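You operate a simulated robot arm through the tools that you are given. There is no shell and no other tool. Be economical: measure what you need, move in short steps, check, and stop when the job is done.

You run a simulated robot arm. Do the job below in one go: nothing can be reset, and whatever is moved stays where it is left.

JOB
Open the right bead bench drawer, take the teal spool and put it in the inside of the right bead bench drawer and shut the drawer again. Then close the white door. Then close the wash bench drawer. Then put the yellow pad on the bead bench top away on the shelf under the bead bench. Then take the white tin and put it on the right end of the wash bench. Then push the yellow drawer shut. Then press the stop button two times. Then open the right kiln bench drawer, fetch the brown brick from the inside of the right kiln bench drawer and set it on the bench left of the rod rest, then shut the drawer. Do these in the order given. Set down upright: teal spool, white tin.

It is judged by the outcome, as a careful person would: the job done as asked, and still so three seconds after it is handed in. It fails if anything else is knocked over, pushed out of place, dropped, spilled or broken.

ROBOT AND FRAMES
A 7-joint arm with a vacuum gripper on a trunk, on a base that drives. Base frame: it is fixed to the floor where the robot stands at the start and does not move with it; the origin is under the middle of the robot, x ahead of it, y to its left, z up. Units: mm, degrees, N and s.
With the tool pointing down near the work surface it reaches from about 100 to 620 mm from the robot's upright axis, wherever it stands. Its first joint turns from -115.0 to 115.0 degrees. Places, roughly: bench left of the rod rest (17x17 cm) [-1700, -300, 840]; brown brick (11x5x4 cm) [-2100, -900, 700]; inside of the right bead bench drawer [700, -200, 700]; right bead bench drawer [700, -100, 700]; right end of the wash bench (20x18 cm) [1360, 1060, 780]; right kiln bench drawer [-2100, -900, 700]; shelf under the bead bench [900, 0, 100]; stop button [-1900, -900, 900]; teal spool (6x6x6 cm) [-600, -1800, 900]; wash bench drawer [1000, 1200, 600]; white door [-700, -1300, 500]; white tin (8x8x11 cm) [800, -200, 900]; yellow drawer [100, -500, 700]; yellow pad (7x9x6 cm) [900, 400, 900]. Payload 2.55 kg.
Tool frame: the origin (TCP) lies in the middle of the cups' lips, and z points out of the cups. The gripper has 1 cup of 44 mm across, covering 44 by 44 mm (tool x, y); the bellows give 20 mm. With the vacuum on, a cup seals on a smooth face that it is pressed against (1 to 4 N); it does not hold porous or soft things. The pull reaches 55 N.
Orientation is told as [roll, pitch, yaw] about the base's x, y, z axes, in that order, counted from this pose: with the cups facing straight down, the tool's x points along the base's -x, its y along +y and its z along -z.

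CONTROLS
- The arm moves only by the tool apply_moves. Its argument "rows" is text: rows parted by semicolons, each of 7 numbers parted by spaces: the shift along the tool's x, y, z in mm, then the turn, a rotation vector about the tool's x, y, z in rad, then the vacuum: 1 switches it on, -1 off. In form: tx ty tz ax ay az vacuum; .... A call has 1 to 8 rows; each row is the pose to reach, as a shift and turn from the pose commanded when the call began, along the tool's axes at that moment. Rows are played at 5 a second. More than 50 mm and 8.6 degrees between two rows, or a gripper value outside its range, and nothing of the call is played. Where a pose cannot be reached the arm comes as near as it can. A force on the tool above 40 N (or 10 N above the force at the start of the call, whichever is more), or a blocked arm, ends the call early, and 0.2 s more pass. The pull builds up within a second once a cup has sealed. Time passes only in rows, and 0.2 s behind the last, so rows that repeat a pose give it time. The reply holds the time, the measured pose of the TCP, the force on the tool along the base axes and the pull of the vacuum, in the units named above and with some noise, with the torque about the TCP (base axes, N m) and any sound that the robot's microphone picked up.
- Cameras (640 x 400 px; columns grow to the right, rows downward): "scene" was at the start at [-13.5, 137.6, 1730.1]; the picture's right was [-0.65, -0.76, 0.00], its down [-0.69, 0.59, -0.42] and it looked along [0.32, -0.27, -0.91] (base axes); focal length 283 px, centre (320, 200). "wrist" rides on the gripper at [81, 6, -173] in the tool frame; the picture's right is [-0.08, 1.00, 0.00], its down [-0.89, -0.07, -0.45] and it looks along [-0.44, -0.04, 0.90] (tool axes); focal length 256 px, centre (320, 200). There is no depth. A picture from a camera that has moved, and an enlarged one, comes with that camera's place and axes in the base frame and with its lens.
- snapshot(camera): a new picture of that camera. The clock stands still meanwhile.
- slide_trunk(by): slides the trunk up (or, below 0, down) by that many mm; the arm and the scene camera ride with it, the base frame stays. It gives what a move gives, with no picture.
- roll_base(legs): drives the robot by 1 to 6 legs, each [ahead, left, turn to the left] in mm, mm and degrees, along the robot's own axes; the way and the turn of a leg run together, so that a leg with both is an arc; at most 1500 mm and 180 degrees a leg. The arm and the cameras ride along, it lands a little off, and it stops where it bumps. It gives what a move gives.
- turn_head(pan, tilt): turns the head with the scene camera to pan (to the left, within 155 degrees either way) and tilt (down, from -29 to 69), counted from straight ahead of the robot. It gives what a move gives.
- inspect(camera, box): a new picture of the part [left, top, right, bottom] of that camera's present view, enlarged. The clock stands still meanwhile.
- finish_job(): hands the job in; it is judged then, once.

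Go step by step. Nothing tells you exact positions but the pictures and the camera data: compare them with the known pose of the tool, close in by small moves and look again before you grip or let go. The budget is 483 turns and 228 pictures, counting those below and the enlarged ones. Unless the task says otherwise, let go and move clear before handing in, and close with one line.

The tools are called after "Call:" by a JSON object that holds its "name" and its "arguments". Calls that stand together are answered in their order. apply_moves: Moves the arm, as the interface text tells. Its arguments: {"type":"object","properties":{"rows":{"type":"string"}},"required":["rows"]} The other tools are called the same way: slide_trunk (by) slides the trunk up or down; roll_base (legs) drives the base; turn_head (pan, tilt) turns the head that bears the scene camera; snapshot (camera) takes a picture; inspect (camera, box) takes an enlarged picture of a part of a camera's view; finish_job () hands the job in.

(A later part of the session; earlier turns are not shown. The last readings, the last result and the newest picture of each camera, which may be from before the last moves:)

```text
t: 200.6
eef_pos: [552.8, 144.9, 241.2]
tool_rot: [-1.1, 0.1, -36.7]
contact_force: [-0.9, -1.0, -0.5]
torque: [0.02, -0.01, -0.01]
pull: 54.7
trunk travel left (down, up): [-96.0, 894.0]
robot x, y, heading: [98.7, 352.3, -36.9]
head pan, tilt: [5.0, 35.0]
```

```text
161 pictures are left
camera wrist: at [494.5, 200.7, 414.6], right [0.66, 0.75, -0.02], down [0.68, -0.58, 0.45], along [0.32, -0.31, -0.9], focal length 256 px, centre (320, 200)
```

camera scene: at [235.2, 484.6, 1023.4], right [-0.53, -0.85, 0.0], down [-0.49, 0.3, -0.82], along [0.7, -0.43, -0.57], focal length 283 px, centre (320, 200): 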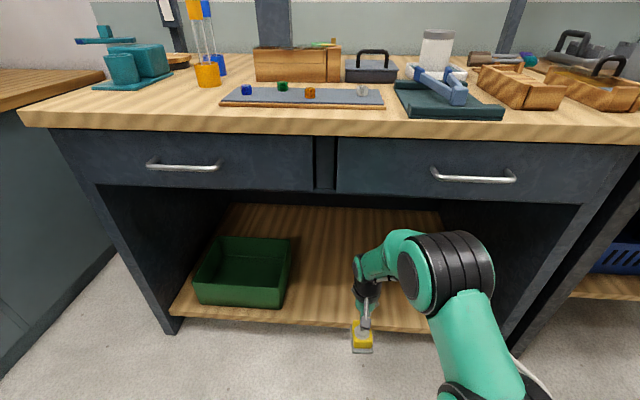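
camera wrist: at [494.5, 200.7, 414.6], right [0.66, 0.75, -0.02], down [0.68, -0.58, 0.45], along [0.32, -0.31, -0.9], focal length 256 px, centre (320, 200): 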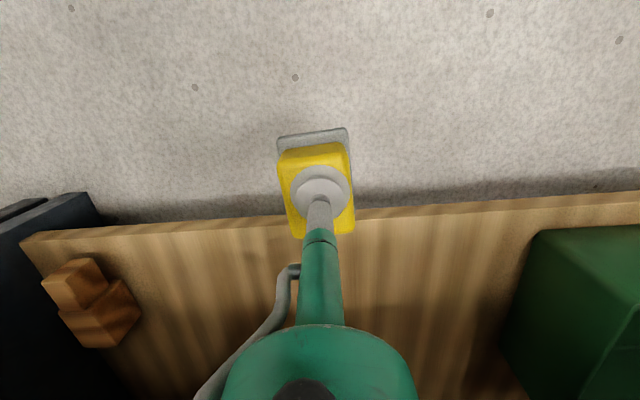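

The shelf top is at z≈124 with its front at f≈438. The elbow is high, so I drive only 40 mm more and reach the rest with the arm.

Call:
{"name": "roll_base", "arguments": {"legs": [[40, 0, 0]]}}

Call:
{"name": "apply_moves", "arguments": {"rows": "-30 0 0 0 0 0 1;-60 0 0 0 0 0 1;-90 0 0 0 0 0 1;-115 0 0 0 0 0 1;-115 0 0 0 0 0 1"}}

Call:
{"name": "snapshot", "arguments": {"camera": "wrist"}}

Call:
{"name": "snapshot", "arguments": {"camera": "scene"}}

```text
t: 201.5
eef_pos: [584.2, 120.7, 241.3]
tool_rot: [-1.1, 0.1, -36.7]
contact_force: [-0.1, -0.1, 0.4]
torque: [0.04, 0.01, -0.03]
pull: 54.8
trunk travel left (down, up): [-96.0, 894.0]
robot x, y, heading: [133.1, 327.6, -36.9]
head pan, tilt: [5.0, 35.0]
```

```text
t: 202.7
eef_pos: [676.5, 52.8, 242.1]
tool_rot: [-1.1, 0.1, -36.7]
contact_force: [0.1, 0.3, -0.5]
torque: [0.02, -0.01, -0.03]
pull: 54.8
trunk travel left (down, up): [-96.0, 894.0]
robot x, y, heading: [137.1, 326.2, -36.8]
head pan, tilt: [5.0, 35.0]
```

```text
160 pictures are left
camera wrist: at [617.7, 109.0, 414.7], right [0.66, 0.75, -0.02], down [0.68, -0.58, 0.45], along [0.32, -0.31, -0.9], focal length 256 px, centre (320, 200)
```

wrist: 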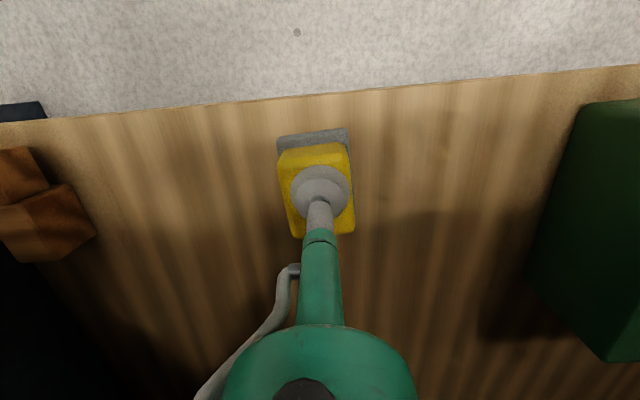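

```text
159 pictures are left
camera scene: at [267.0, 460.8, 1023.4], right [-0.53, -0.85, 0.0], down [-0.49, 0.3, -0.82], along [0.7, -0.43, -0.57], focal length 283 px, centre (320, 200)
```

scene: 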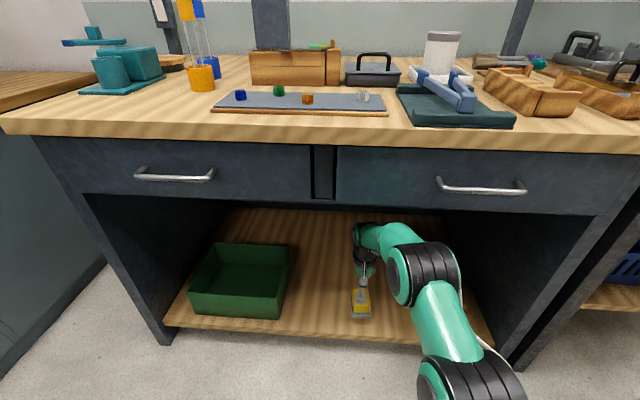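

The pad is over the shelf, well behind its edge. I'll lower it.

Call:
{"name": "slide_trunk", "arguments": {"by": -48}}

Call:
{"name": "apply_moves", "arguments": {"rows": "0 0 3 0 0 0 1;0 0 6 0 0 0 1;0 0 9 0 0 0 1;0 0 12 0 0 0 1;0 0 12 0 0 0 1"}}

```text
t: 203.6
eef_pos: [674.8, 54.4, 193.7]
tool_rot: [-1.2, 0.2, -36.7]
contact_force: [-0.6, 0.7, -0.5]
torque: [-0.03, -0.02, -0.01]
pull: 54.9
trunk travel left (down, up): [-48.0, 942.0]
robot x, y, heading: [132.0, 328.7, -36.9]
head pan, tilt: [5.0, 35.0]
```

```text
t: 204.8
eef_pos: [676.2, 54.8, 183.3]
tool_rot: [-1.0, -0.2, -36.6]
contact_force: [-2.7, 1.3, 12.0]
torque: [0.3, -0.15, 0.03]
pull: 54.7
trunk travel left (down, up): [-48.0, 942.0]
robot x, y, heading: [136.7, 329.2, -36.7]
head pan, tilt: [5.0, 35.0]
```

It has touched down (12 N). I'll release, lift and retreat.

Call:
{"name": "apply_moves", "arguments": {"rows": "0 0 0 0 0 0 -1;0 0 0 0 0 0 -1;0 0 0 0 0 0 -1;0 0 -8 0 0 0 -1;0 0 -20 0 0 0 -1;0 0 -45 0 0 0 -1;0 0 -70 0 0 0 -1"}}

Call:
{"name": "snapshot", "arguments": {"camera": "wrist"}}

```text
t: 206.4
eef_pos: [668.0, 58.3, 243.9]
tool_rot: [-1.2, 0.3, -36.8]
contact_force: [-0.5, -0.8, -0.1]
torque: [0.03, 0.03, -0.01]
pull: 0.0
out of reach, approached as far as the arm can: row 7
trunk travel left (down, up): [-48.0, 942.0]
robot x, y, heading: [135.4, 331.0, -37.0]
head pan, tilt: [5.0, 35.0]
```

```text
158 pictures are left
camera wrist: at [610.4, 112.9, 416.2], right [0.66, 0.75, -0.02], down [0.68, -0.58, 0.44], along [0.32, -0.3, -0.9], focal length 256 px, centre (320, 200)
```

wrist: 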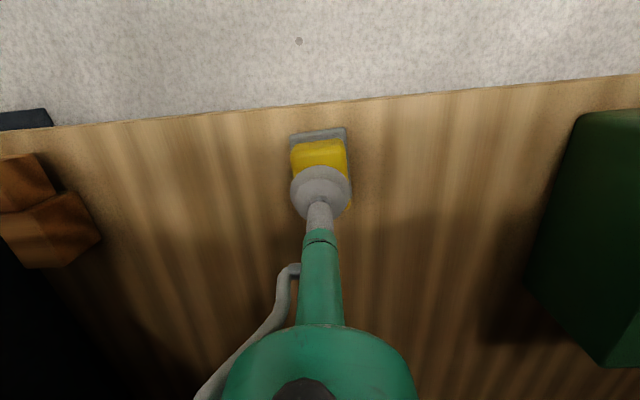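

The pad stands on the shelf. I'll back out, raise the trunk and go for the white tin.

Call:
{"name": "roll_base", "arguments": {"legs": [[-330, 0, 0.2]]}}

Call:
{"name": "slide_trunk", "arguments": {"by": 400}}

Call:
{"name": "slide_trunk", "arguments": {"by": 400}}

Call:
{"name": "slide_trunk", "arguments": {"by": 100}}

Call:
{"name": "turn_head", "arguments": {"pan": 0, "tilt": 50}}

Call:
{"name": "snapshot", "arguments": {"camera": "scene"}}

```text
t: 208.6
eef_pos: [399.1, 260.0, 244.5]
tool_rot: [-1.1, 0.1, -36.6]
contact_force: [0.3, -0.1, -0.1]
torque: [-0.02, 0.01, -0.04]
pull: 0.0
trunk travel left (down, up): [-48.0, 942.0]
robot x, y, heading: [-135.1, 534.7, -36.9]
head pan, tilt: [5.0, 35.0]
```

```text
t: 212.4
eef_pos: [398.3, 260.0, 645.1]
tool_rot: [-1.1, 0.2, -36.6]
contact_force: [-0.3, -0.4, -0.8]
torque: [-0.01, 0.01, 0.01]
pull: 0.0
trunk travel left (down, up): [-448.0, 542.0]
robot x, y, heading: [-135.5, 532.3, -36.8]
head pan, tilt: [5.0, 35.0]
```

```text
t: 216.3
eef_pos: [398.6, 259.5, 1046.0]
tool_rot: [-1.1, 0.1, -36.6]
contact_force: [0.0, 0.2, 0.8]
torque: [0.02, -0.02, 0.0]
pull: 0.0
trunk travel left (down, up): [-848.0, 142.0]
robot x, y, heading: [-135.1, 528.8, -36.9]
head pan, tilt: [5.0, 35.0]
```

```text
t: 217.6
eef_pos: [398.8, 259.9, 1144.1]
tool_rot: [-1.1, 0.1, -36.6]
contact_force: [-0.2, 0.2, 0.7]
torque: [0.02, 0.01, 0.0]
pull: 0.0
trunk travel left (down, up): [-948.0, 42.0]
robot x, y, heading: [-136.6, 529.4, -36.9]
head pan, tilt: [5.0, 35.0]
```

```text
t: 218.4
eef_pos: [399.5, 260.1, 1145.1]
tool_rot: [-1.1, 0.1, -36.6]
contact_force: [-0.5, 0.2, 0.5]
torque: [0.02, 0.03, -0.03]
pull: 0.0
trunk travel left (down, up): [-948.0, 42.0]
robot x, y, heading: [-141.0, 532.6, -37.0]
head pan, tilt: [0.0, 50.0]
```

```text
157 pictures are left
camera scene: at [-16.6, 663.3, 1853.7], right [-0.6, -0.8, 0.0], down [-0.61, 0.46, -0.64], along [0.52, -0.38, -0.77], focal length 283 px, centre (320, 200)
```

scene: 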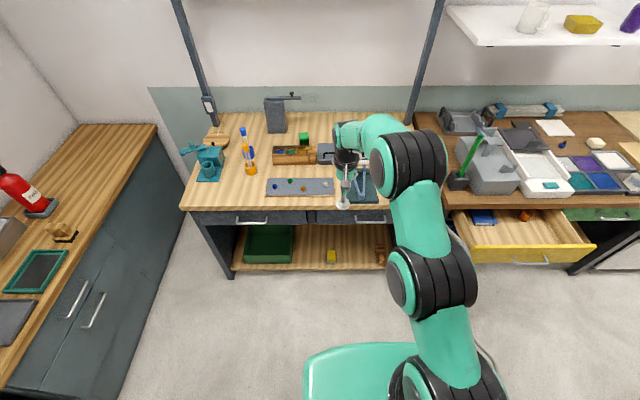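

I'll shift right 140 mm and move ahead so that the tool comes near the tin.

Call:
{"name": "roll_base", "arguments": {"legs": [[0, -140, 0], [490, 0, 0]]}}

Call:
{"name": "snapshot", "arguments": {"camera": "wrist"}}

```text
t: 222.2
eef_pos: [701.9, -144.8, 1144.8]
tool_rot: [-1.1, 0.1, -36.6]
contact_force: [0.9, -0.2, 0.2]
torque: [-0.01, 0.0, 0.0]
pull: 0.0
trunk travel left (down, up): [-948.0, 42.0]
robot x, y, heading: [168.1, 127.7, -36.8]
head pan, tilt: [0.0, 50.0]
```

```text
156 pictures are left
camera wrist: at [643.7, -89.6, 1318.0], right [0.66, 0.75, -0.02], down [0.68, -0.58, 0.45], along [0.32, -0.31, -0.9], focal length 256 px, centre (320, 200)
```

wrist: 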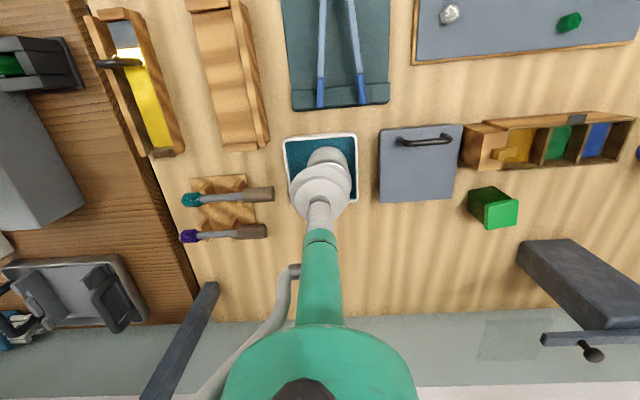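

Call:
{"name": "roll_base", "arguments": {"legs": [[40, 0, 0]]}}

Call:
{"name": "apply_moves", "arguments": {"rows": "0 0 40 0 0 0 -1;0 0 80 0 0 0 -1;0 0 120 0 0 0 -1;0 0 140 0 0 0 -1"}}

Call:
{"name": "snapshot", "arguments": {"camera": "wrist"}}

Call:
{"name": "snapshot", "arguments": {"camera": "scene"}}

```text
t: 223.1
eef_pos: [733.0, -167.6, 1146.5]
tool_rot: [-1.2, 0.1, -36.6]
contact_force: [0.7, -0.6, 0.0]
torque: [0.02, 0.02, 0.0]
pull: 0.1
trunk travel left (down, up): [-948.0, 42.0]
robot x, y, heading: [198.3, 103.6, -36.8]
head pan, tilt: [0.0, 50.0]
```

```text
t: 224.1
eef_pos: [731.7, -169.1, 1005.8]
tool_rot: [-1.1, 0.0, -36.6]
contact_force: [-0.6, -1.3, 0.1]
torque: [0.04, -0.01, 0.03]
pull: 0.1
trunk travel left (down, up): [-948.0, 42.0]
robot x, y, heading: [196.6, 101.7, -36.8]
head pan, tilt: [0.0, 50.0]
```

```text
155 pictures are left
camera wrist: at [672.9, -113.5, 1177.8], right [0.66, 0.75, -0.02], down [0.68, -0.58, 0.45], along [0.33, -0.31, -0.89], focal length 256 px, centre (320, 200)
```

wrist: 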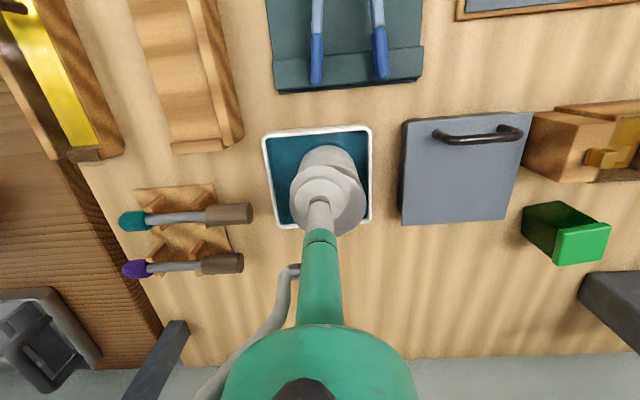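

```text
154 pictures are left
camera scene: at [317.9, 235.3, 1853.7], right [-0.6, -0.8, 0.0], down [-0.61, 0.46, -0.64], along [0.52, -0.38, -0.77], focal length 283 px, centre (320, 200)
```

scene: 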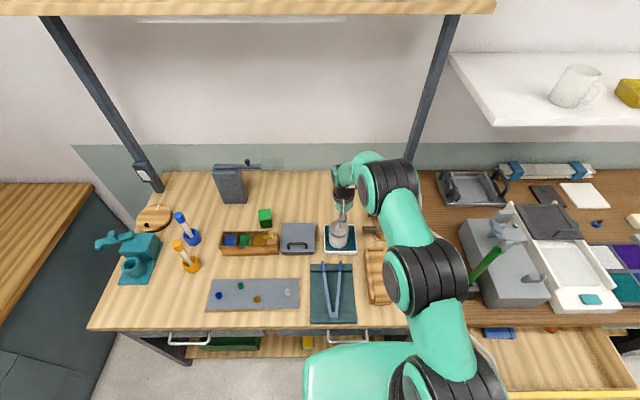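

Call:
{"name": "inspect", "arguments": {"camera": "wrist", "box": [240, 110, 400, 250]}}

Call:
{"name": "inspect", "arguments": {"camera": "scene", "box": [290, 150, 400, 260]}}

```text
2.86 times, centred on (320, 180) of wrist
camera zoom: at [672.9, -113.5, 1177.8], right [0.66, 0.75, -0.02], down [0.68, -0.58, 0.45], along [0.33, -0.31, -0.89], focal length 731 px, centre (320, 257)
```

zoom: 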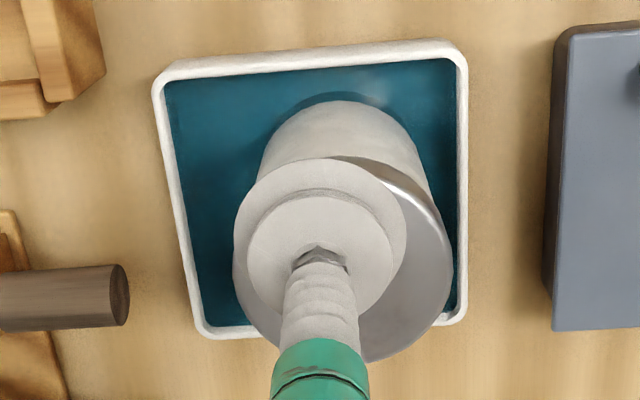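

```text
3.64 times, centred on (345, 205) of scene
camera zoom: at [317.9, 235.3, 1853.7], right [-0.6, -0.8, 0.0], down [-0.61, 0.46, -0.64], along [0.52, -0.38, -0.77], focal length 1029 px, centre (229, 182)
```

zoom: 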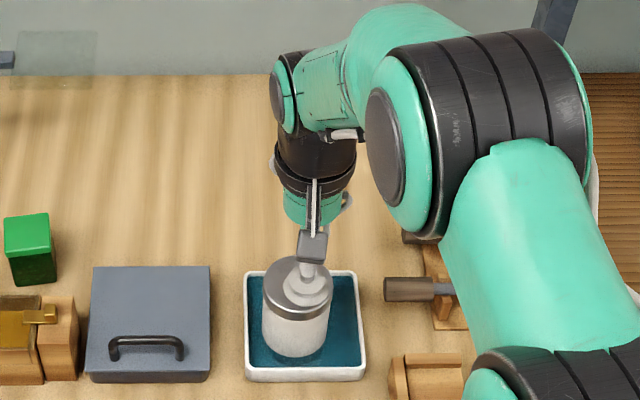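

The lid's centre is about (766,-189) at z≈945. I'll shift there: base 30 mm ahead, the rest by arm.

Call:
{"name": "roll_base", "arguments": {"legs": [[30, 0, 0]]}}

Call:
{"name": "apply_moves", "arguments": {"rows": "-8 4 10 0 0 0 -1;-8 4 30 0 0 0 -1;-8 4 30 0 0 0 -1"}}

Call:
{"name": "inspect", "arguments": {"camera": "wrist", "box": [240, 110, 400, 250]}}

```text
t: 224.9
eef_pos: [753.4, -184.9, 1006.6]
tool_rot: [-1.1, -0.1, -36.5]
contact_force: [0.3, 0.1, 0.5]
torque: [-0.02, -0.01, -0.01]
pull: 0.0
trunk travel left (down, up): [-948.0, 42.0]
robot x, y, heading: [220.5, 83.3, -37.0]
head pan, tilt: [0.0, 50.0]
```

```text
t: 225.7
eef_pos: [762.4, -187.1, 975.7]
tool_rot: [-1.1, 0.0, -36.6]
contact_force: [-0.6, 0.3, 0.1]
torque: [0.0, 0.0, -0.01]
pull: 0.0
trunk travel left (down, up): [-948.0, 42.0]
robot x, y, heading: [223.0, 84.7, -37.0]
head pan, tilt: [0.0, 50.0]
```

```text
2.86 times, centred on (320, 180) of wrist
camera zoom: at [703.6, -132.6, 1148.0], right [0.66, 0.75, -0.02], down [0.68, -0.58, 0.45], along [0.32, -0.31, -0.89], focal length 731 px, centre (320, 257)
```

zoom: 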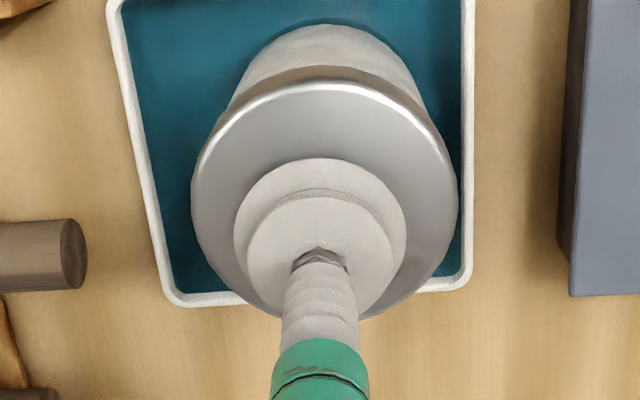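

Centred over the lid. I'll descend with vacuum on.

Call:
{"name": "apply_moves", "arguments": {"rows": "-1 0 12 0 0 0 1;-1 0 22 0 0 0 1;-1 0 28 0 0 0 1;-1 0 33 0 0 0 1;-1 0 36 0 0 0 1;-1 0 36 0 0 0 1"}}

```text
t: 226.5
eef_pos: [771.5, -194.4, 959.5]
tool_rot: [-0.9, -1.2, -36.6]
contact_force: [-6.0, 1.8, 21.7]
torque: [0.65, 0.1, 0.18]
pull: 54.8
trunk travel left (down, up): [-948.0, 42.0]
robot x, y, heading: [220.7, 87.4, -36.7]
head pan, tilt: [0.0, 50.0]
stopped in row 3: the force on the tool passed its limit at 40 N (the readings are from after the stop); the commanded pose is now the measured one
```

Sealed on the lid at z≈960. I'll lift straight up.

Call:
{"name": "apply_moves", "arguments": {"rows": "0 0 -10 0 0 0 1;0 0 -40 0 0 0 1;0 0 -80 0 0 0 1;0 0 -120 0 0 0 1;0 0 -160 0 0 0 1;0 0 -160 0 0 0 1"}}

Call:
{"name": "snapshot", "arguments": {"camera": "wrist"}}

```text
t: 227.9
eef_pos: [771.4, -190.0, 1114.0]
tool_rot: [-0.9, -0.7, -36.6]
contact_force: [0.6, 0.4, -2.8]
torque: [0.04, 0.01, 0.01]
pull: 55.1
trunk travel left (down, up): [-948.0, 42.0]
robot x, y, heading: [218.0, 85.2, -36.9]
head pan, tilt: [0.0, 50.0]
```

```text
150 pictures are left
camera wrist: at [710.5, -134.2, 1286.2], right [0.66, 0.75, -0.02], down [0.67, -0.58, 0.46], along [0.34, -0.31, -0.89], focal length 256 px, centre (320, 200)
```

wrist: 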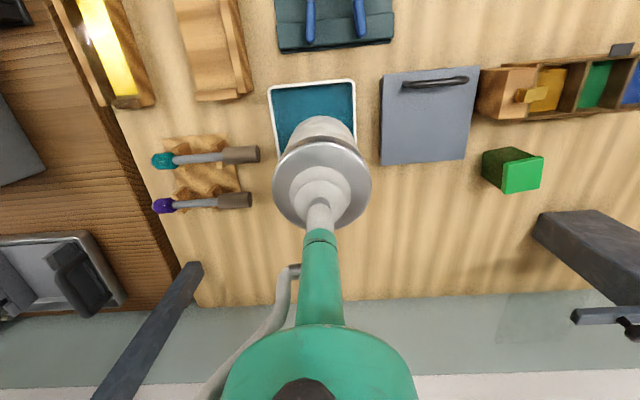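

The tin is held upright. I'll retract a little, back out and drive to the gap by the wash bench.

Call:
{"name": "apply_moves", "arguments": {"rows": "30 0 -10 0 0 0 1;60 0 -30 0 0 0 1;60 0 -40 0 0 0 1"}}

Call:
{"name": "roll_base", "arguments": {"legs": [[-365, 0, 0], [0, 1050, 0]]}}

Call:
{"name": "turn_head", "arguments": {"pan": 40, "tilt": 45}}

Call:
{"name": "snapshot", "arguments": {"camera": "scene"}}

```text
t: 228.7
eef_pos: [722.1, -154.1, 1153.9]
tool_rot: [-0.9, -0.8, -36.7]
contact_force: [0.6, 0.1, -3.3]
torque: [0.02, 0.02, 0.01]
pull: 55.0
trunk travel left (down, up): [-948.0, 42.0]
robot x, y, heading: [215.3, 87.5, -36.6]
head pan, tilt: [0.0, 50.0]
```

```text
t: 236.0
eef_pos: [1036.6, 904.6, 1155.1]
tool_rot: [-0.8, -0.8, -35.9]
contact_force: [-0.2, 0.6, -3.2]
torque: [0.0, -0.03, 0.01]
pull: 55.1
trunk travel left (down, up): [-948.0, 42.0]
robot x, y, heading: [534.8, 1138.9, -36.1]
head pan, tilt: [0.0, 50.0]
```

```text
t: 237.0
eef_pos: [1036.7, 905.2, 1154.0]
tool_rot: [-0.8, -0.8, -35.9]
contact_force: [-0.6, 1.2, -3.2]
torque: [-0.02, -0.02, -0.03]
pull: 55.3
trunk travel left (down, up): [-948.0, 42.0]
robot x, y, heading: [531.4, 1140.8, -36.3]
head pan, tilt: [40.0, 45.0]
```

```text
149 pictures are left
camera scene: at [670.0, 1322.2, 1860.6], right [0.07, -1.0, 0.0], down [-0.71, -0.05, -0.71], along [0.71, 0.05, -0.71], focal length 283 px, centre (320, 200)
```

scene: 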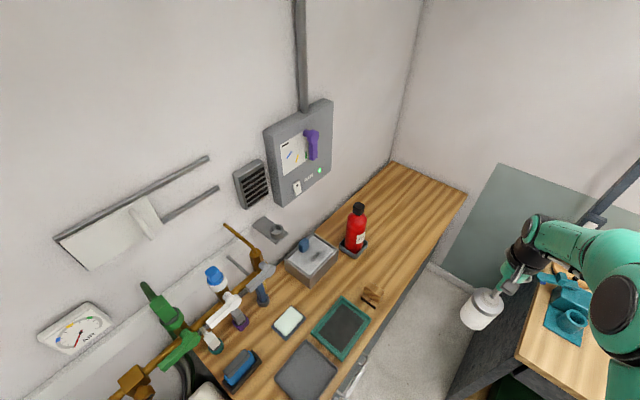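

The spot right of the brush and in front of the red bottle is free. I'll turn and move in.

Call:
{"name": "roll_base", "arguments": {"legs": [[0, 0, 36.8], [281, -198, 0]]}}

Call:
{"name": "turn_head", "arguments": {"pan": 20, "tilt": 50}}

Call:
{"name": "snapshot", "arguments": {"camera": "scene"}}

Call:
{"name": "snapshot", "arguments": {"camera": "wrist"}}

```text
t: 241.0
eef_pos: [1361.8, 1059.2, 1154.0]
tool_rot: [-0.9, -0.8, 1.1]
contact_force: [-0.6, -0.3, -3.8]
torque: [-0.02, 0.05, 0.01]
pull: 54.8
trunk travel left (down, up): [-948.0, 42.0]
robot x, y, heading: [818.5, 945.5, 0.8]
head pan, tilt: [40.0, 45.0]
```

```text
t: 241.9
eef_pos: [1360.9, 1059.5, 1153.6]
tool_rot: [-0.9, -0.8, 1.2]
contact_force: [0.2, 0.4, -3.0]
torque: [0.0, 0.02, 0.0]
pull: 54.8
trunk travel left (down, up): [-948.0, 42.0]
robot x, y, heading: [818.8, 946.1, 1.0]
head pan, tilt: [20.0, 50.0]
```

```text
148 pictures are left
camera scene: at [828.7, 1146.8, 1853.7], right [0.36, -0.93, 0.0], down [-0.71, -0.27, -0.64], along [0.6, 0.23, -0.77], focal length 283 px, centre (320, 200)
```

scene: 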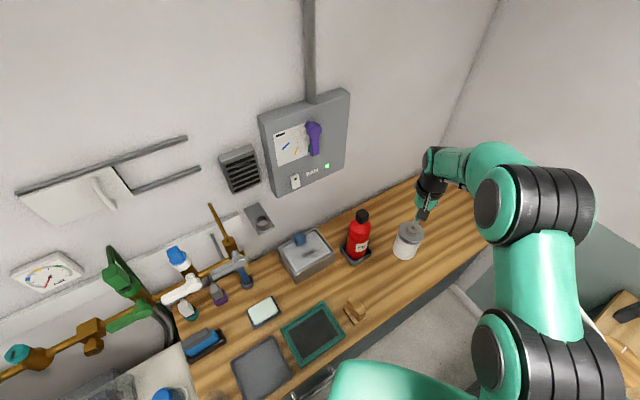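

```text
147 pictures are left
camera wrist: at [1279.3, 1066.7, 1326.1], right [0.06, 1.0, -0.02], down [0.89, -0.05, 0.46], along [0.46, -0.04, -0.89], focal length 256 px, centre (320, 200)
```

wrist: 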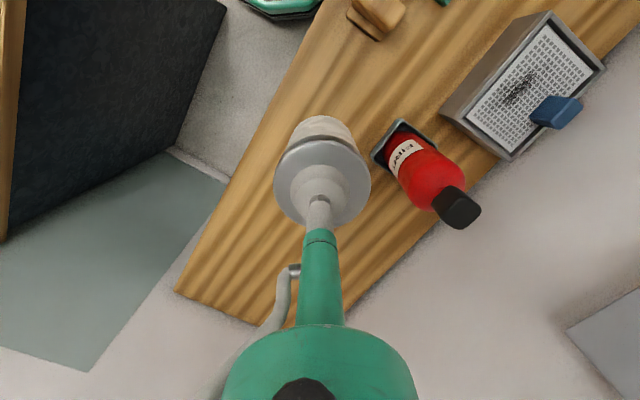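

The tin is above the spot, about 30 mm inside the front edge and clear of the bottle. I'll lower by the trunk, then feel for contact.

Call:
{"name": "slide_trunk", "arguments": {"by": -225}}

Call:
{"name": "snapshot", "arguments": {"camera": "wrist"}}

```text
t: 244.2
eef_pos: [1362.0, 1059.4, 929.5]
tool_rot: [-0.9, -0.8, 1.2]
contact_force: [-0.5, -0.5, -3.2]
torque: [0.01, 0.01, -0.02]
pull: 55.2
trunk travel left (down, up): [-723.0, 267.0]
robot x, y, heading: [817.7, 944.3, 1.0]
head pan, tilt: [20.0, 50.0]
```

```text
146 pictures are left
camera wrist: at [1279.5, 1066.5, 1101.1], right [0.06, 1.0, -0.01], down [0.89, -0.05, 0.46], along [0.46, -0.04, -0.89], focal length 256 px, centre (320, 200)
```

wrist: 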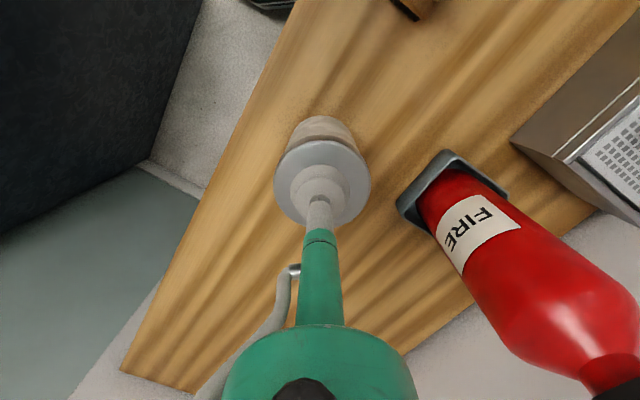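

Call:
{"name": "apply_moves", "arguments": {"rows": "0 0 8 0 0 0 1;0 0 16 0 0 0 1;0 0 22 0 0 0 1;0 0 26 0 0 0 1;0 0 30 0 0 0 1;0 0 30 0 0 0 1"}}

```text
t: 245.6
eef_pos: [1362.0, 1059.1, 899.1]
tool_rot: [-0.9, -0.8, 1.1]
contact_force: [0.5, 0.5, -2.0]
torque: [0.03, 0.01, 0.02]
pull: 54.5
trunk travel left (down, up): [-723.0, 267.0]
robot x, y, heading: [819.2, 941.0, 1.0]
head pan, tilt: [20.0, 50.0]
```

Call:
{"name": "apply_moves", "arguments": {"rows": "0 0 3 0 0 0 1;0 0 6 0 0 0 1;0 0 9 0 0 0 1;0 0 9 0 0 0 1"}}

```text
t: 246.6
eef_pos: [1362.3, 1058.5, 889.9]
tool_rot: [-0.9, -0.8, 1.1]
contact_force: [-0.7, -0.5, -0.8]
torque: [0.07, 0.02, -0.02]
pull: 54.1
trunk travel left (down, up): [-723.0, 267.0]
robot x, y, heading: [819.0, 943.7, 1.3]
head pan, tilt: [20.0, 50.0]
```

Call:
{"name": "apply_moves", "arguments": {"rows": "0 0 2 0 0 0 1;0 0 4 0 0 0 1;0 0 4 0 0 0 1"}}

Call:
{"name": "inspect", "arguments": {"camera": "scene", "box": [320, 160, 480, 320]}}

```text
t: 247.4
eef_pos: [1361.7, 1058.5, 889.3]
tool_rot: [-0.8, -1.1, 1.2]
contact_force: [-1.1, -3.3, 15.4]
torque: [0.29, 0.25, 0.09]
pull: 54.4
trunk travel left (down, up): [-723.0, 267.0]
robot x, y, heading: [817.8, 940.0, 1.0]
head pan, tilt: [20.0, 50.0]
```

```text
2.50 times, centred on (400, 240) of scene
camera zoom: at [826.5, 1145.3, 1629.0], right [0.36, -0.93, 0.0], down [-0.71, -0.27, -0.64], along [0.6, 0.23, -0.77], focal length 707 px, centre (120, 100)
```

zoom: 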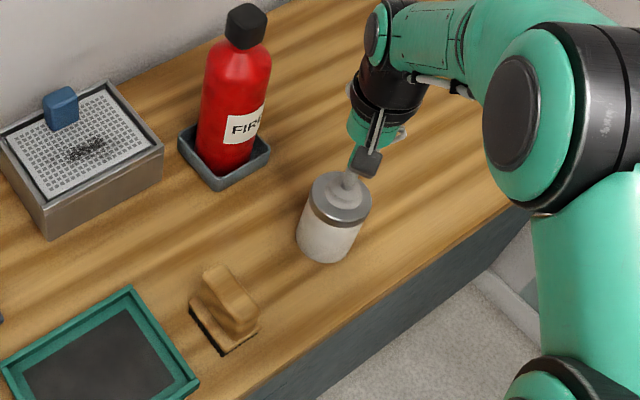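

The tin stands on the bench. I'll release and lift off.

Call:
{"name": "apply_moves", "arguments": {"rows": "0 0 -1 0 0 0 -1;0 0 -1 0 0 0 -1;0 0 -1 0 0 0 -1;0 0 -8 0 0 0 -1;0 0 -30 0 0 0 -1;0 0 -70 0 0 0 -1;0 0 -110 0 0 0 -1"}}

Call:
{"name": "slide_trunk", "arguments": {"by": 200}}

Call:
{"name": "inspect", "arguments": {"camera": "scene", "box": [320, 160, 480, 320]}}

```text
t: 249.0
eef_pos: [1358.5, 1059.7, 991.1]
tool_rot: [-0.9, -0.8, 1.1]
contact_force: [1.4, -0.4, 3.5]
torque: [-0.03, 0.19, -0.01]
pull: 0.0
out of reach, approached as far as the arm can: row 7
trunk travel left (down, up): [-723.0, 267.0]
robot x, y, heading: [819.4, 945.6, 0.9]
head pan, tilt: [20.0, 50.0]
```

```text
t: 251.2
eef_pos: [1355.7, 1059.6, 1190.5]
tool_rot: [-0.9, -0.9, 1.1]
contact_force: [-1.0, 0.3, 0.1]
torque: [0.02, 0.01, -0.01]
pull: 0.1
trunk travel left (down, up): [-923.0, 67.0]
robot x, y, heading: [819.3, 939.8, 0.9]
head pan, tilt: [20.0, 50.0]
```

```text
2.50 times, centred on (400, 240) of scene
camera zoom: at [829.1, 1146.5, 1828.6], right [0.36, -0.93, 0.0], down [-0.72, -0.27, -0.64], along [0.6, 0.23, -0.77], focal length 707 px, centre (120, 100)
```

zoom: 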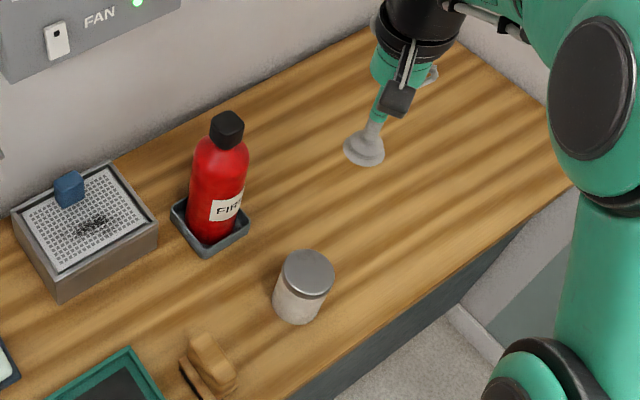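

The tin stands upright, well clear. Now the yellow drawer: I drive out, fold the tool to −60° pitch and go in front of it.

Call:
{"name": "roll_base", "arguments": {"legs": [[-281, 198, 0], [0, 0, -37.5]]}}

Call:
{"name": "apply_moves", "arguments": {"rows": "10 0 5 0 -0.131 0 -1;20 0 10 0 -0.262 0 -1;30 0 15 0 -0.393 0 -1;40 0 20 0 -0.524 0 -1;50 0 25 0 -0.655 0 -1;60 0 30 0 -0.786 0 -1;70 0 35 0 -0.917 0 -1;75 0 40 0 -1.048 0 -1"}}

Call:
{"name": "roll_base", "arguments": {"legs": [[-60, 0, 0], [0, -800, 0], [0, -770, 0]]}}

Call:
{"name": "turn_head", "arguments": {"pan": -10, "tilt": 50}}

Call:
{"name": "snapshot", "arguments": {"camera": "scene"}}

```text
t: 255.2
eef_pos: [1033.7, 904.2, 1190.4]
tool_rot: [-0.9, -0.8, -36.4]
contact_force: [0.3, -0.6, 0.0]
torque: [0.01, -0.02, -0.02]
pull: 0.1
trunk travel left (down, up): [-923.0, 67.0]
robot x, y, heading: [539.5, 1138.6, -36.4]
head pan, tilt: [20.0, 50.0]
```

```text
t: 257.0
eef_pos: [973.5, 948.5, 1149.7]
tool_rot: [-1.7, -60.9, -34.8]
contact_force: [0.1, -0.9, -1.6]
torque: [0.01, -0.03, 0.03]
pull: 0.0
out of reach, approached as far as the arm can: row 4, 5
trunk travel left (down, up): [-923.0, 67.0]
robot x, y, heading: [538.8, 1141.5, -36.5]
head pan, tilt: [20.0, 50.0]
```

```text
t: 265.6
eef_pos: [-7.5, -276.0, 1149.0]
tool_rot: [-1.9, -60.9, -34.6]
contact_force: [-0.9, 0.3, 0.0]
torque: [0.02, 0.01, 0.03]
pull: 0.2
trunk travel left (down, up): [-923.0, 67.0]
robot x, y, heading: [-442.5, -88.4, -36.4]
head pan, tilt: [20.0, 50.0]
```

```text
t: 266.6
eef_pos: [-7.8, -277.5, 1149.1]
tool_rot: [-1.9, -61.0, -34.6]
contact_force: [0.5, 0.1, -0.4]
torque: [0.0, -0.01, 0.01]
pull: 0.1
trunk travel left (down, up): [-923.0, 67.0]
robot x, y, heading: [-446.1, -88.8, -36.5]
head pan, tilt: [-10.0, 50.0]
```

```text
143 pictures are left
camera scene: at [-334.4, 34.9, 1828.7], right [-0.72, -0.69, 0.0], down [-0.53, 0.55, -0.64], along [0.44, -0.47, -0.77], focal length 283 px, centre (320, 200)
```

scene: 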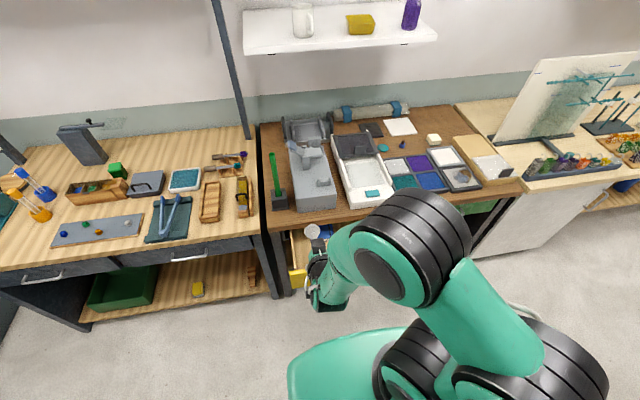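

Call:
{"name": "slide_trunk", "arguments": {"by": -400}}

Call:
{"name": "snapshot", "arguments": {"camera": "wrist"}}

Call:
{"name": "snapshot", "arguments": {"camera": "scene"}}

```text
t: 270.4
eef_pos: [-7.8, -276.8, 749.4]
tool_rot: [-1.9, -60.9, -34.5]
contact_force: [0.4, 0.1, 0.1]
torque: [0.01, 0.0, 0.03]
pull: 0.1
trunk travel left (down, up): [-523.0, 467.0]
robot x, y, heading: [-447.5, -87.0, -36.6]
head pan, tilt: [-10.0, 50.0]
```

```text
142 pictures are left
camera wrist: at [-156.7, -159.3, 763.1], right [0.62, 0.78, 0.05], down [0.0, -0.07, 1.0], along [0.78, -0.62, -0.05], focal length 256 px, centre (320, 200)
```

wrist: 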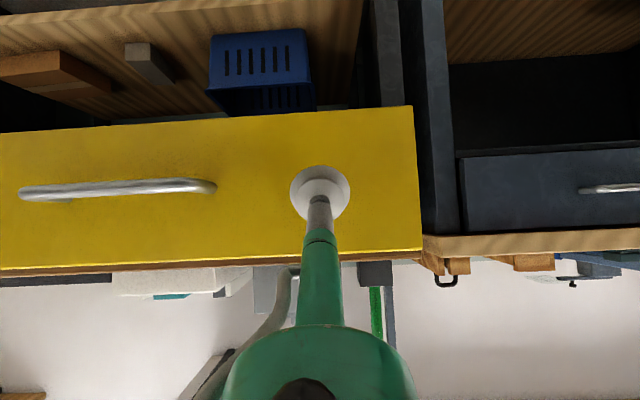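

```text
141 pictures are left
camera scene: at [-334.6, 34.8, 1428.7], right [-0.72, -0.69, 0.0], down [-0.53, 0.55, -0.64], along [0.44, -0.47, -0.77], focal length 283 px, centre (320, 200)
```

scene: 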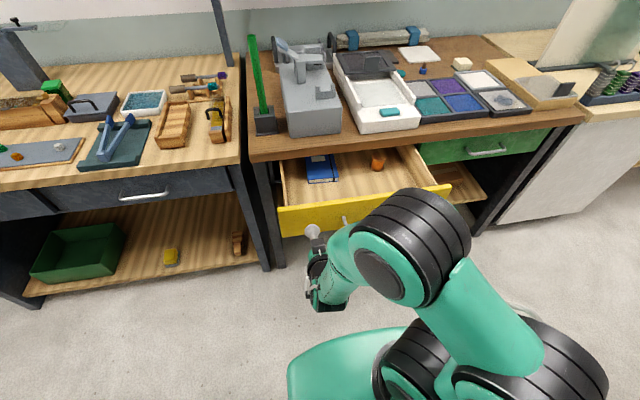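

The cup is in line with bare yellow face. I'll push.

Call:
{"name": "roll_base", "arguments": {"legs": [[200, 0, 0]]}}

Call:
{"name": "roll_base", "arguments": {"legs": [[80, 0, 0]]}}

Call:
{"name": "snapshot", "arguments": {"camera": "scene"}}

```text
t: 272.0
eef_pos: [151.7, -392.9, 749.4]
tool_rot: [-1.8, -60.7, -34.6]
contact_force: [-0.4, 0.1, 0.2]
torque: [-0.01, -0.01, -0.02]
pull: 0.0
trunk travel left (down, up): [-523.0, 467.0]
robot x, y, heading: [-287.8, -204.5, -36.3]
head pan, tilt: [-10.0, 50.0]
```

```text
t: 273.0
eef_pos: [214.5, -441.6, 748.4]
tool_rot: [-1.9, -60.9, -34.6]
contact_force: [-4.1, 3.2, -2.3]
torque: [-0.08, -0.12, 0.0]
pull: 0.1
trunk travel left (down, up): [-523.0, 467.0]
robot x, y, heading: [-223.4, -251.3, -36.4]
head pan, tilt: [-10.0, 50.0]
```

```text
140 pictures are left
camera scene: at [-111.4, -129.6, 1428.6], right [-0.72, -0.69, 0.0], down [-0.53, 0.56, -0.64], along [0.44, -0.47, -0.77], focal length 283 px, centre (320, 200)
```

scene: 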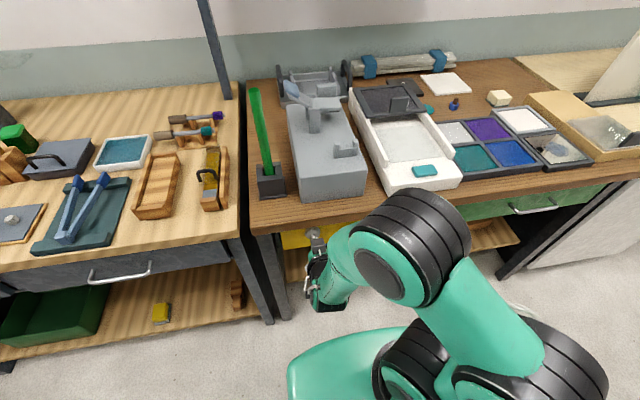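

Call:
{"name": "apply_moves", "arguments": {"rows": "-3 0 5 0 0 0 -1;-6 0 10 0 0 0 -1;-9 0 15 0 0 0 -1;-11 0 20 0 0 0 -1;-11 0 20 0 0 0 -1"}}

Call:
{"name": "snapshot", "arguments": {"camera": "wrist"}}

```text
t: 273.9
eef_pos: [221.3, -447.2, 745.0]
tool_rot: [-2.6, -59.9, -33.6]
contact_force: [-14.8, 11.3, 5.7]
torque: [-0.36, -0.46, 0.02]
pull: 0.0
trunk travel left (down, up): [-523.0, 467.0]
robot x, y, heading: [-220.5, -251.0, -36.4]
head pan, tilt: [-10.0, 50.0]
stopped in row 4: the force on the tool passed its limit at 45 N (the readings are from after the stop); the commanded pose is now the measured one
```

```text
139 pictures are left
camera wrist: at [73.0, -331.3, 761.4], right [0.62, 0.78, 0.05], down [0.02, -0.07, 1.0], along [0.79, -0.62, -0.06], focal length 256 px, centre (320, 200)
```

wrist: 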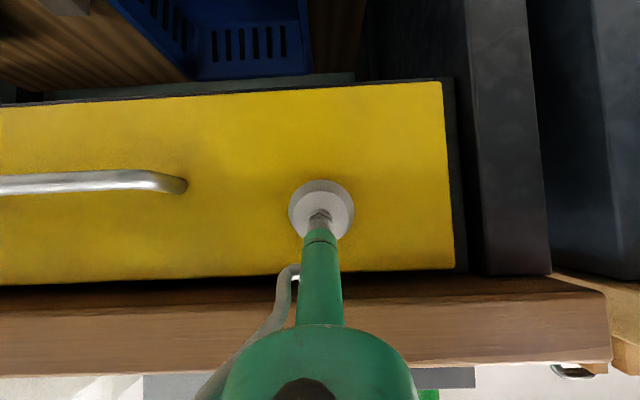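

The yellow drawer is shut. Next I back off, raise up and go look at the kiln bench.

Call:
{"name": "roll_base", "arguments": {"legs": [[-180, 0, 0]]}}

Call:
{"name": "slide_trunk", "arguments": {"by": 400}}

Call:
{"name": "roll_base", "arguments": {"legs": [[0, -700, 0], [0, -200, 0]]}}

Call:
{"name": "turn_head", "arguments": {"pan": -130, "tilt": 40}}

Call:
{"name": "snapshot", "arguments": {"camera": "scene"}}

```text
t: 275.5
eef_pos: [78.9, -342.2, 744.9]
tool_rot: [-2.5, -60.2, -34.0]
contact_force: [-0.1, -0.3, -0.6]
torque: [0.01, 0.0, 0.01]
pull: 0.0
trunk travel left (down, up): [-523.0, 467.0]
robot x, y, heading: [-366.8, -142.6, -36.5]
head pan, tilt: [-10.0, 50.0]
```

```text
t: 279.3
eef_pos: [78.0, -342.8, 1145.6]
tool_rot: [-2.5, -60.0, -34.0]
contact_force: [0.2, 0.2, -1.0]
torque: [-0.02, 0.01, -0.01]
pull: 0.0
trunk travel left (down, up): [-923.0, 67.0]
robot x, y, heading: [-368.3, -139.3, -36.4]
head pan, tilt: [-10.0, 50.0]
```

```text
t: 284.3
eef_pos: [-455.7, -1058.6, 1145.0]
tool_rot: [-2.3, -60.2, -34.3]
contact_force: [-0.2, 0.9, 0.1]
torque: [0.01, 0.0, 0.04]
pull: 0.1
trunk travel left (down, up): [-923.0, 67.0]
robot x, y, heading: [-906.7, -857.6, -36.9]
head pan, tilt: [-10.0, 50.0]
```

```text
t: 286.3
eef_pos: [-455.2, -1059.0, 1144.8]
tool_rot: [-2.6, -60.2, -34.3]
contact_force: [0.1, -0.3, 0.3]
torque: [0.01, -0.01, 0.0]
pull: 0.0
trunk travel left (down, up): [-923.0, 67.0]
robot x, y, heading: [-904.0, -855.8, -36.7]
head pan, tilt: [-130.0, 40.0]
```

```text
138 pictures are left
camera scene: at [-926.8, -699.5, 1842.9], right [-0.23, 0.97, 0.0], down [0.63, 0.15, -0.77], along [-0.75, -0.18, -0.64], focal length 283 px, centre (320, 200)
```

scene: 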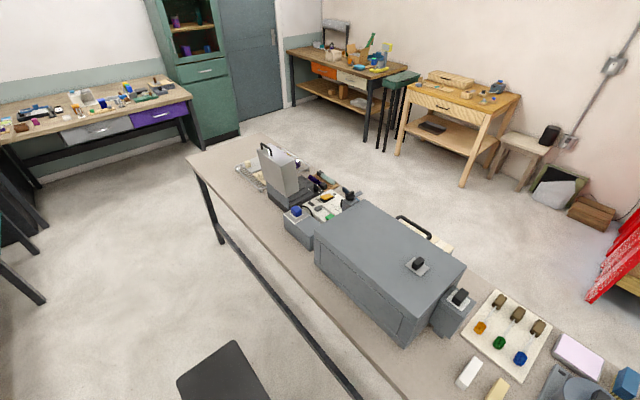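

Call:
{"name": "inspect", "arguments": {"camera": "scene", "box": [200, 120, 400, 280]}}

Call:
{"name": "inspect", "arguments": {"camera": "scene", "box": [380, 200, 640, 400]}}

```text
2.50 times, centred on (300, 200) of scene
camera zoom: at [-926.8, -699.5, 1842.9], right [-0.23, 0.97, 0.0], down [0.63, 0.15, -0.77], along [-0.75, -0.18, -0.64], focal length 707 px, centre (370, 200)
```

zoom: 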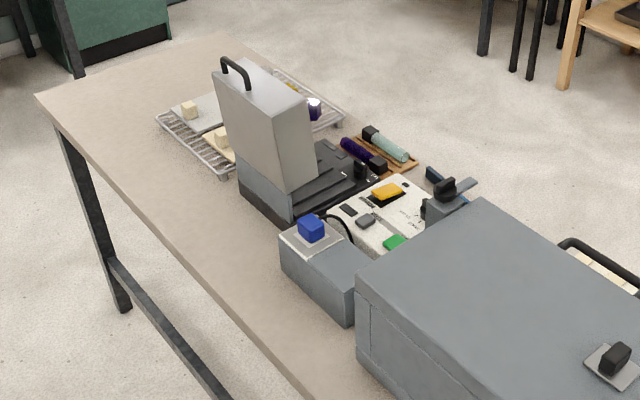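

```text
2.00 times, centred on (510, 300) of scene
camera zoom: at [-926.8, -699.5, 1842.9], right [-0.23, 0.97, 0.0], down [0.63, 0.15, -0.77], along [-0.75, -0.18, -0.64], focal length 566 px, centre (-60, 0)
```

zoom: 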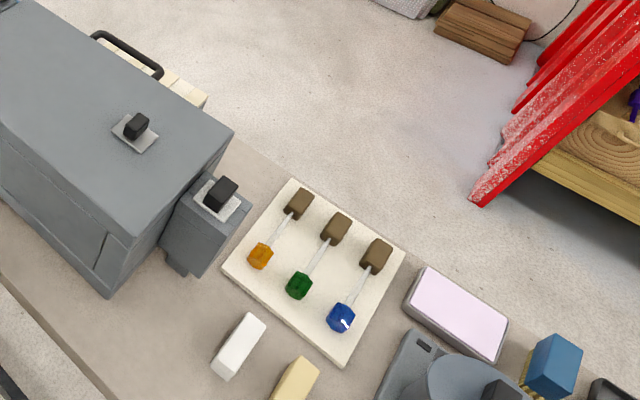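

I want a closer look at the kiln bench controls to be sure which one is the stop button. I'll drive along the aisle and turn to face it.

Call:
{"name": "roll_base", "arguments": {"legs": [[20, -680, 0], [0, 0, 180]]}}

Call:
{"name": "turn_head", "arguments": {"pan": 0, "tilt": 45}}

Call:
{"name": "snapshot", "arguments": {"camera": "scene"}}

```text
t: 297.3
eef_pos: [-1732.1, -1205.2, 1145.5]
tool_rot: [-2.5, -60.2, 144.9]
contact_force: [1.0, -0.1, -0.3]
torque: [-0.01, 0.03, -0.01]
pull: 0.1
trunk travel left (down, up): [-923.0, 67.0]
robot x, y, heading: [-1290.9, -1413.8, 142.3]
head pan, tilt: [-130.0, 40.0]
```

```text
t: 299.4
eef_pos: [-1731.9, -1205.3, 1146.1]
tool_rot: [-2.5, -60.1, 144.9]
contact_force: [-0.2, 0.5, -0.5]
torque: [-0.01, 0.03, 0.0]
pull: 0.1
trunk travel left (down, up): [-923.0, 67.0]
robot x, y, heading: [-1289.9, -1410.6, 142.2]
head pan, tilt: [0.0, 45.0]
```

```text
135 pictures are left
camera scene: at [-1411.6, -1539.7, 1835.6], right [0.61, 0.79, 0.0], down [0.56, -0.43, -0.71], along [-0.56, 0.43, -0.71], focal length 283 px, centre (320, 200)
```

scene: 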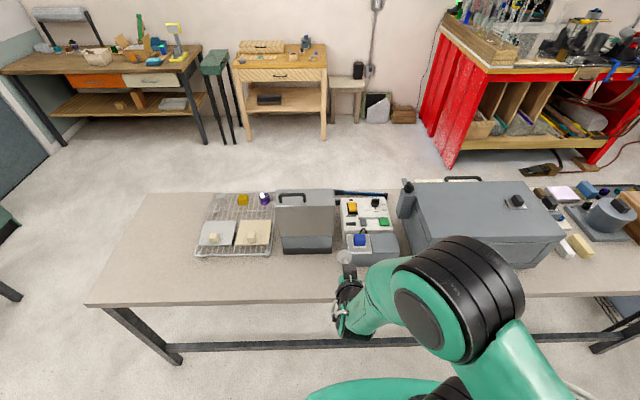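

Call:
{"name": "inspect", "arguments": {"camera": "scene", "box": [250, 160, 430, 290]}}

```text
3.08 times, centred on (340, 225) of scene
camera zoom: at [-1411.6, -1539.7, 1835.6], right [0.61, 0.79, 0.0], down [0.56, -0.43, -0.71], along [-0.56, 0.43, -0.71], focal length 870 px, centre (258, 123)
```

zoom: 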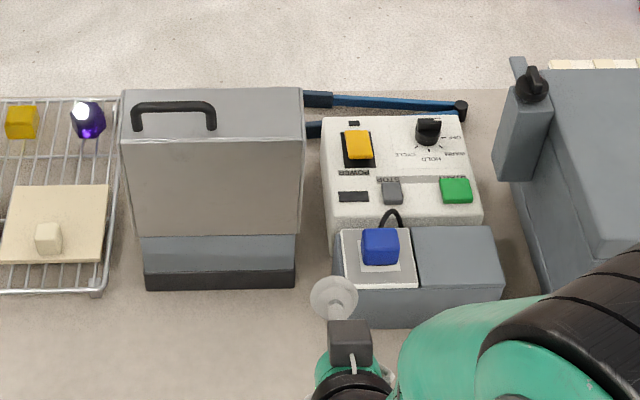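

Call:
{"name": "inspect", "arguments": {"camera": "scene", "box": [330, 190, 400, 240]}}

```text
8.00 times, centred on (365, 215) of scene
camera zoom: at [-1411.6, -1539.7, 1835.6], right [0.61, 0.79, 0.0], down [0.56, -0.43, -0.71], along [-0.56, 0.43, -0.71], focal length 2263 px, centre (-40, 80)
```

zoom: 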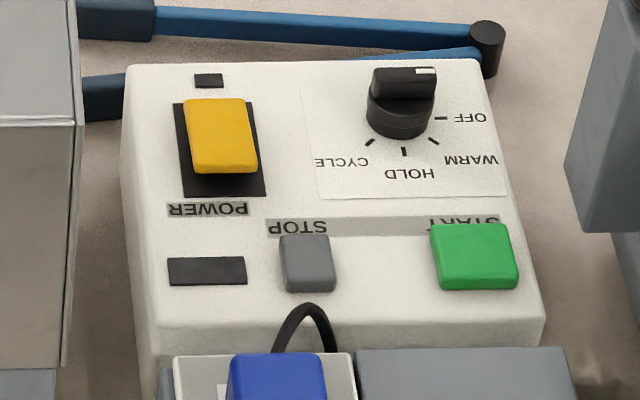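

The panel reads clearly: the grey square button labelled STOP is at about (-1926,-909). I'll turn the tool down and move in over it.

Call:
{"name": "apply_moves", "arguments": {"rows": "0 0 0 0 0.131 0 -1;0 0 0 0 0.262 0 -1;0 0 0 0 0.393 0 -1;0 0 0 0 0.524 0 -1;0 0 0 0 0.655 0 -1;0 0 0 0 0.786 0 -1;0 0 0 0 0.917 0 -1;0 0 0 0 1.048 0 -1"}}

Call:
{"name": "roll_base", "arguments": {"legs": [[0, -125, 1], [200, 0, 0]]}}

Call:
{"name": "snapshot", "arguments": {"camera": "wrist"}}

```text
t: 301.2
eef_pos: [-1733.1, -1204.1, 1144.0]
tool_rot: [-1.2, 0.1, 142.8]
contact_force: [1.0, -0.2, 0.3]
torque: [0.01, 0.0, 0.0]
pull: 0.2
out of reach, approached as far as the arm can: row 6
trunk travel left (down, up): [-923.0, 67.0]
robot x, y, heading: [-1285.7, -1409.4, 142.4]
head pan, tilt: [0.0, 45.0]
```

```text
t: 303.7
eef_pos: [-1822.2, -996.2, 1144.3]
tool_rot: [-1.2, 0.0, 144.0]
contact_force: [-0.1, -0.1, -0.2]
torque: [-0.01, -0.02, 0.01]
pull: 0.0
trunk travel left (down, up): [-923.0, 67.0]
robot x, y, heading: [-1371.9, -1195.1, 143.7]
head pan, tilt: [0.0, 45.0]
```

```text
132 pictures are left
camera wrist: at [-1762.3, -1052.4, 1317.6], right [-0.65, -0.76, -0.02], down [-0.68, 0.57, 0.45], along [-0.33, 0.31, -0.89], focal length 256 px, centre (320, 200)
```

wrist: 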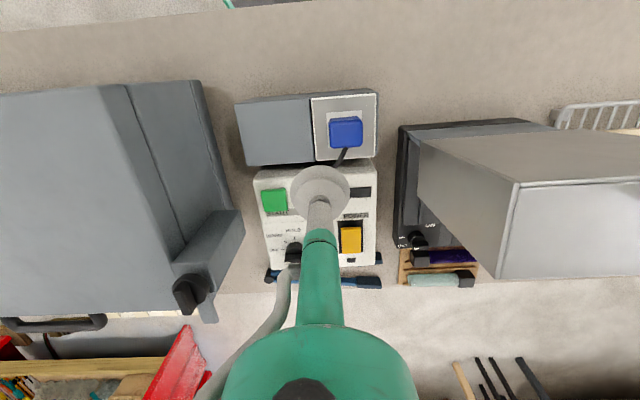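

Call:
{"name": "roll_base", "arguments": {"legs": [[18, 0, 0]]}}

Call:
{"name": "apply_moves", "arguments": {"rows": "-40 -2 20 0 0 0 -1;-80 -5 40 0 0 0 -1;-117 -8 60 0 0 0 -1;-117 -8 100 0 0 0 -1;-117 -8 140 0 0 0 -1;-117 -8 140 0 0 0 -1"}}

Call:
{"name": "snapshot", "arguments": {"camera": "wrist"}}

Call:
{"name": "inspect", "arguments": {"camera": "scene", "box": [240, 180, 460, 350]}}

```text
t: 304.4
eef_pos: [-1835.3, -986.7, 1146.3]
tool_rot: [-1.1, -0.2, 144.0]
contact_force: [-0.1, 0.5, 1.1]
torque: [0.0, 0.02, 0.01]
pull: 0.0
trunk travel left (down, up): [-923.0, 67.0]
robot x, y, heading: [-1385.8, -1184.8, 143.5]
head pan, tilt: [0.0, 45.0]
```

```text
t: 305.9
eef_pos: [-1924.3, -907.5, 1006.2]
tool_rot: [-1.2, -0.1, 143.9]
contact_force: [0.4, -0.1, 0.5]
torque: [0.03, 0.0, 0.02]
pull: 0.0
trunk travel left (down, up): [-923.0, 67.0]
robot x, y, heading: [-1385.0, -1185.6, 143.5]
head pan, tilt: [0.0, 45.0]
```

```text
131 pictures are left
camera wrist: at [-1863.8, -963.9, 1179.3], right [-0.65, -0.76, -0.02], down [-0.68, 0.57, 0.45], along [-0.33, 0.31, -0.89], focal length 256 px, centre (320, 200)
```

wrist: 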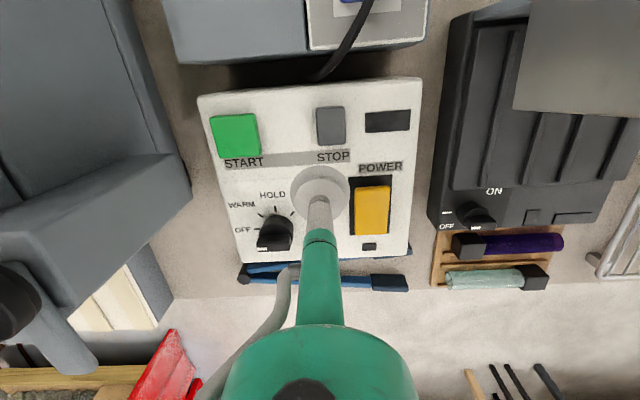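

```text
2.35 times, centred on (350, 265) of scene
camera zoom: at [-1508.5, -1315.2, 1835.6], right [0.59, 0.8, 0.0], down [0.57, -0.42, -0.71], along [-0.57, 0.42, -0.71], focal length 666 px, centre (249, 47)
```

zoom: 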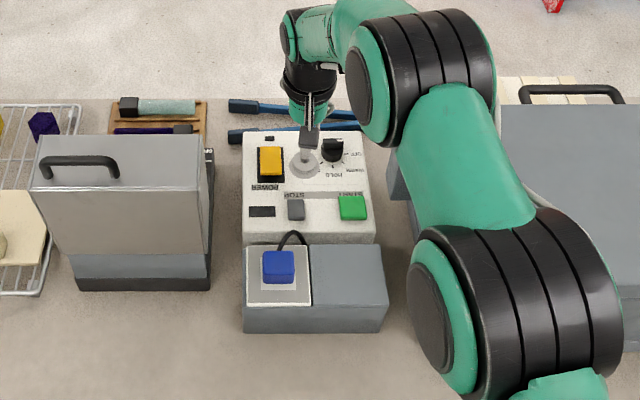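

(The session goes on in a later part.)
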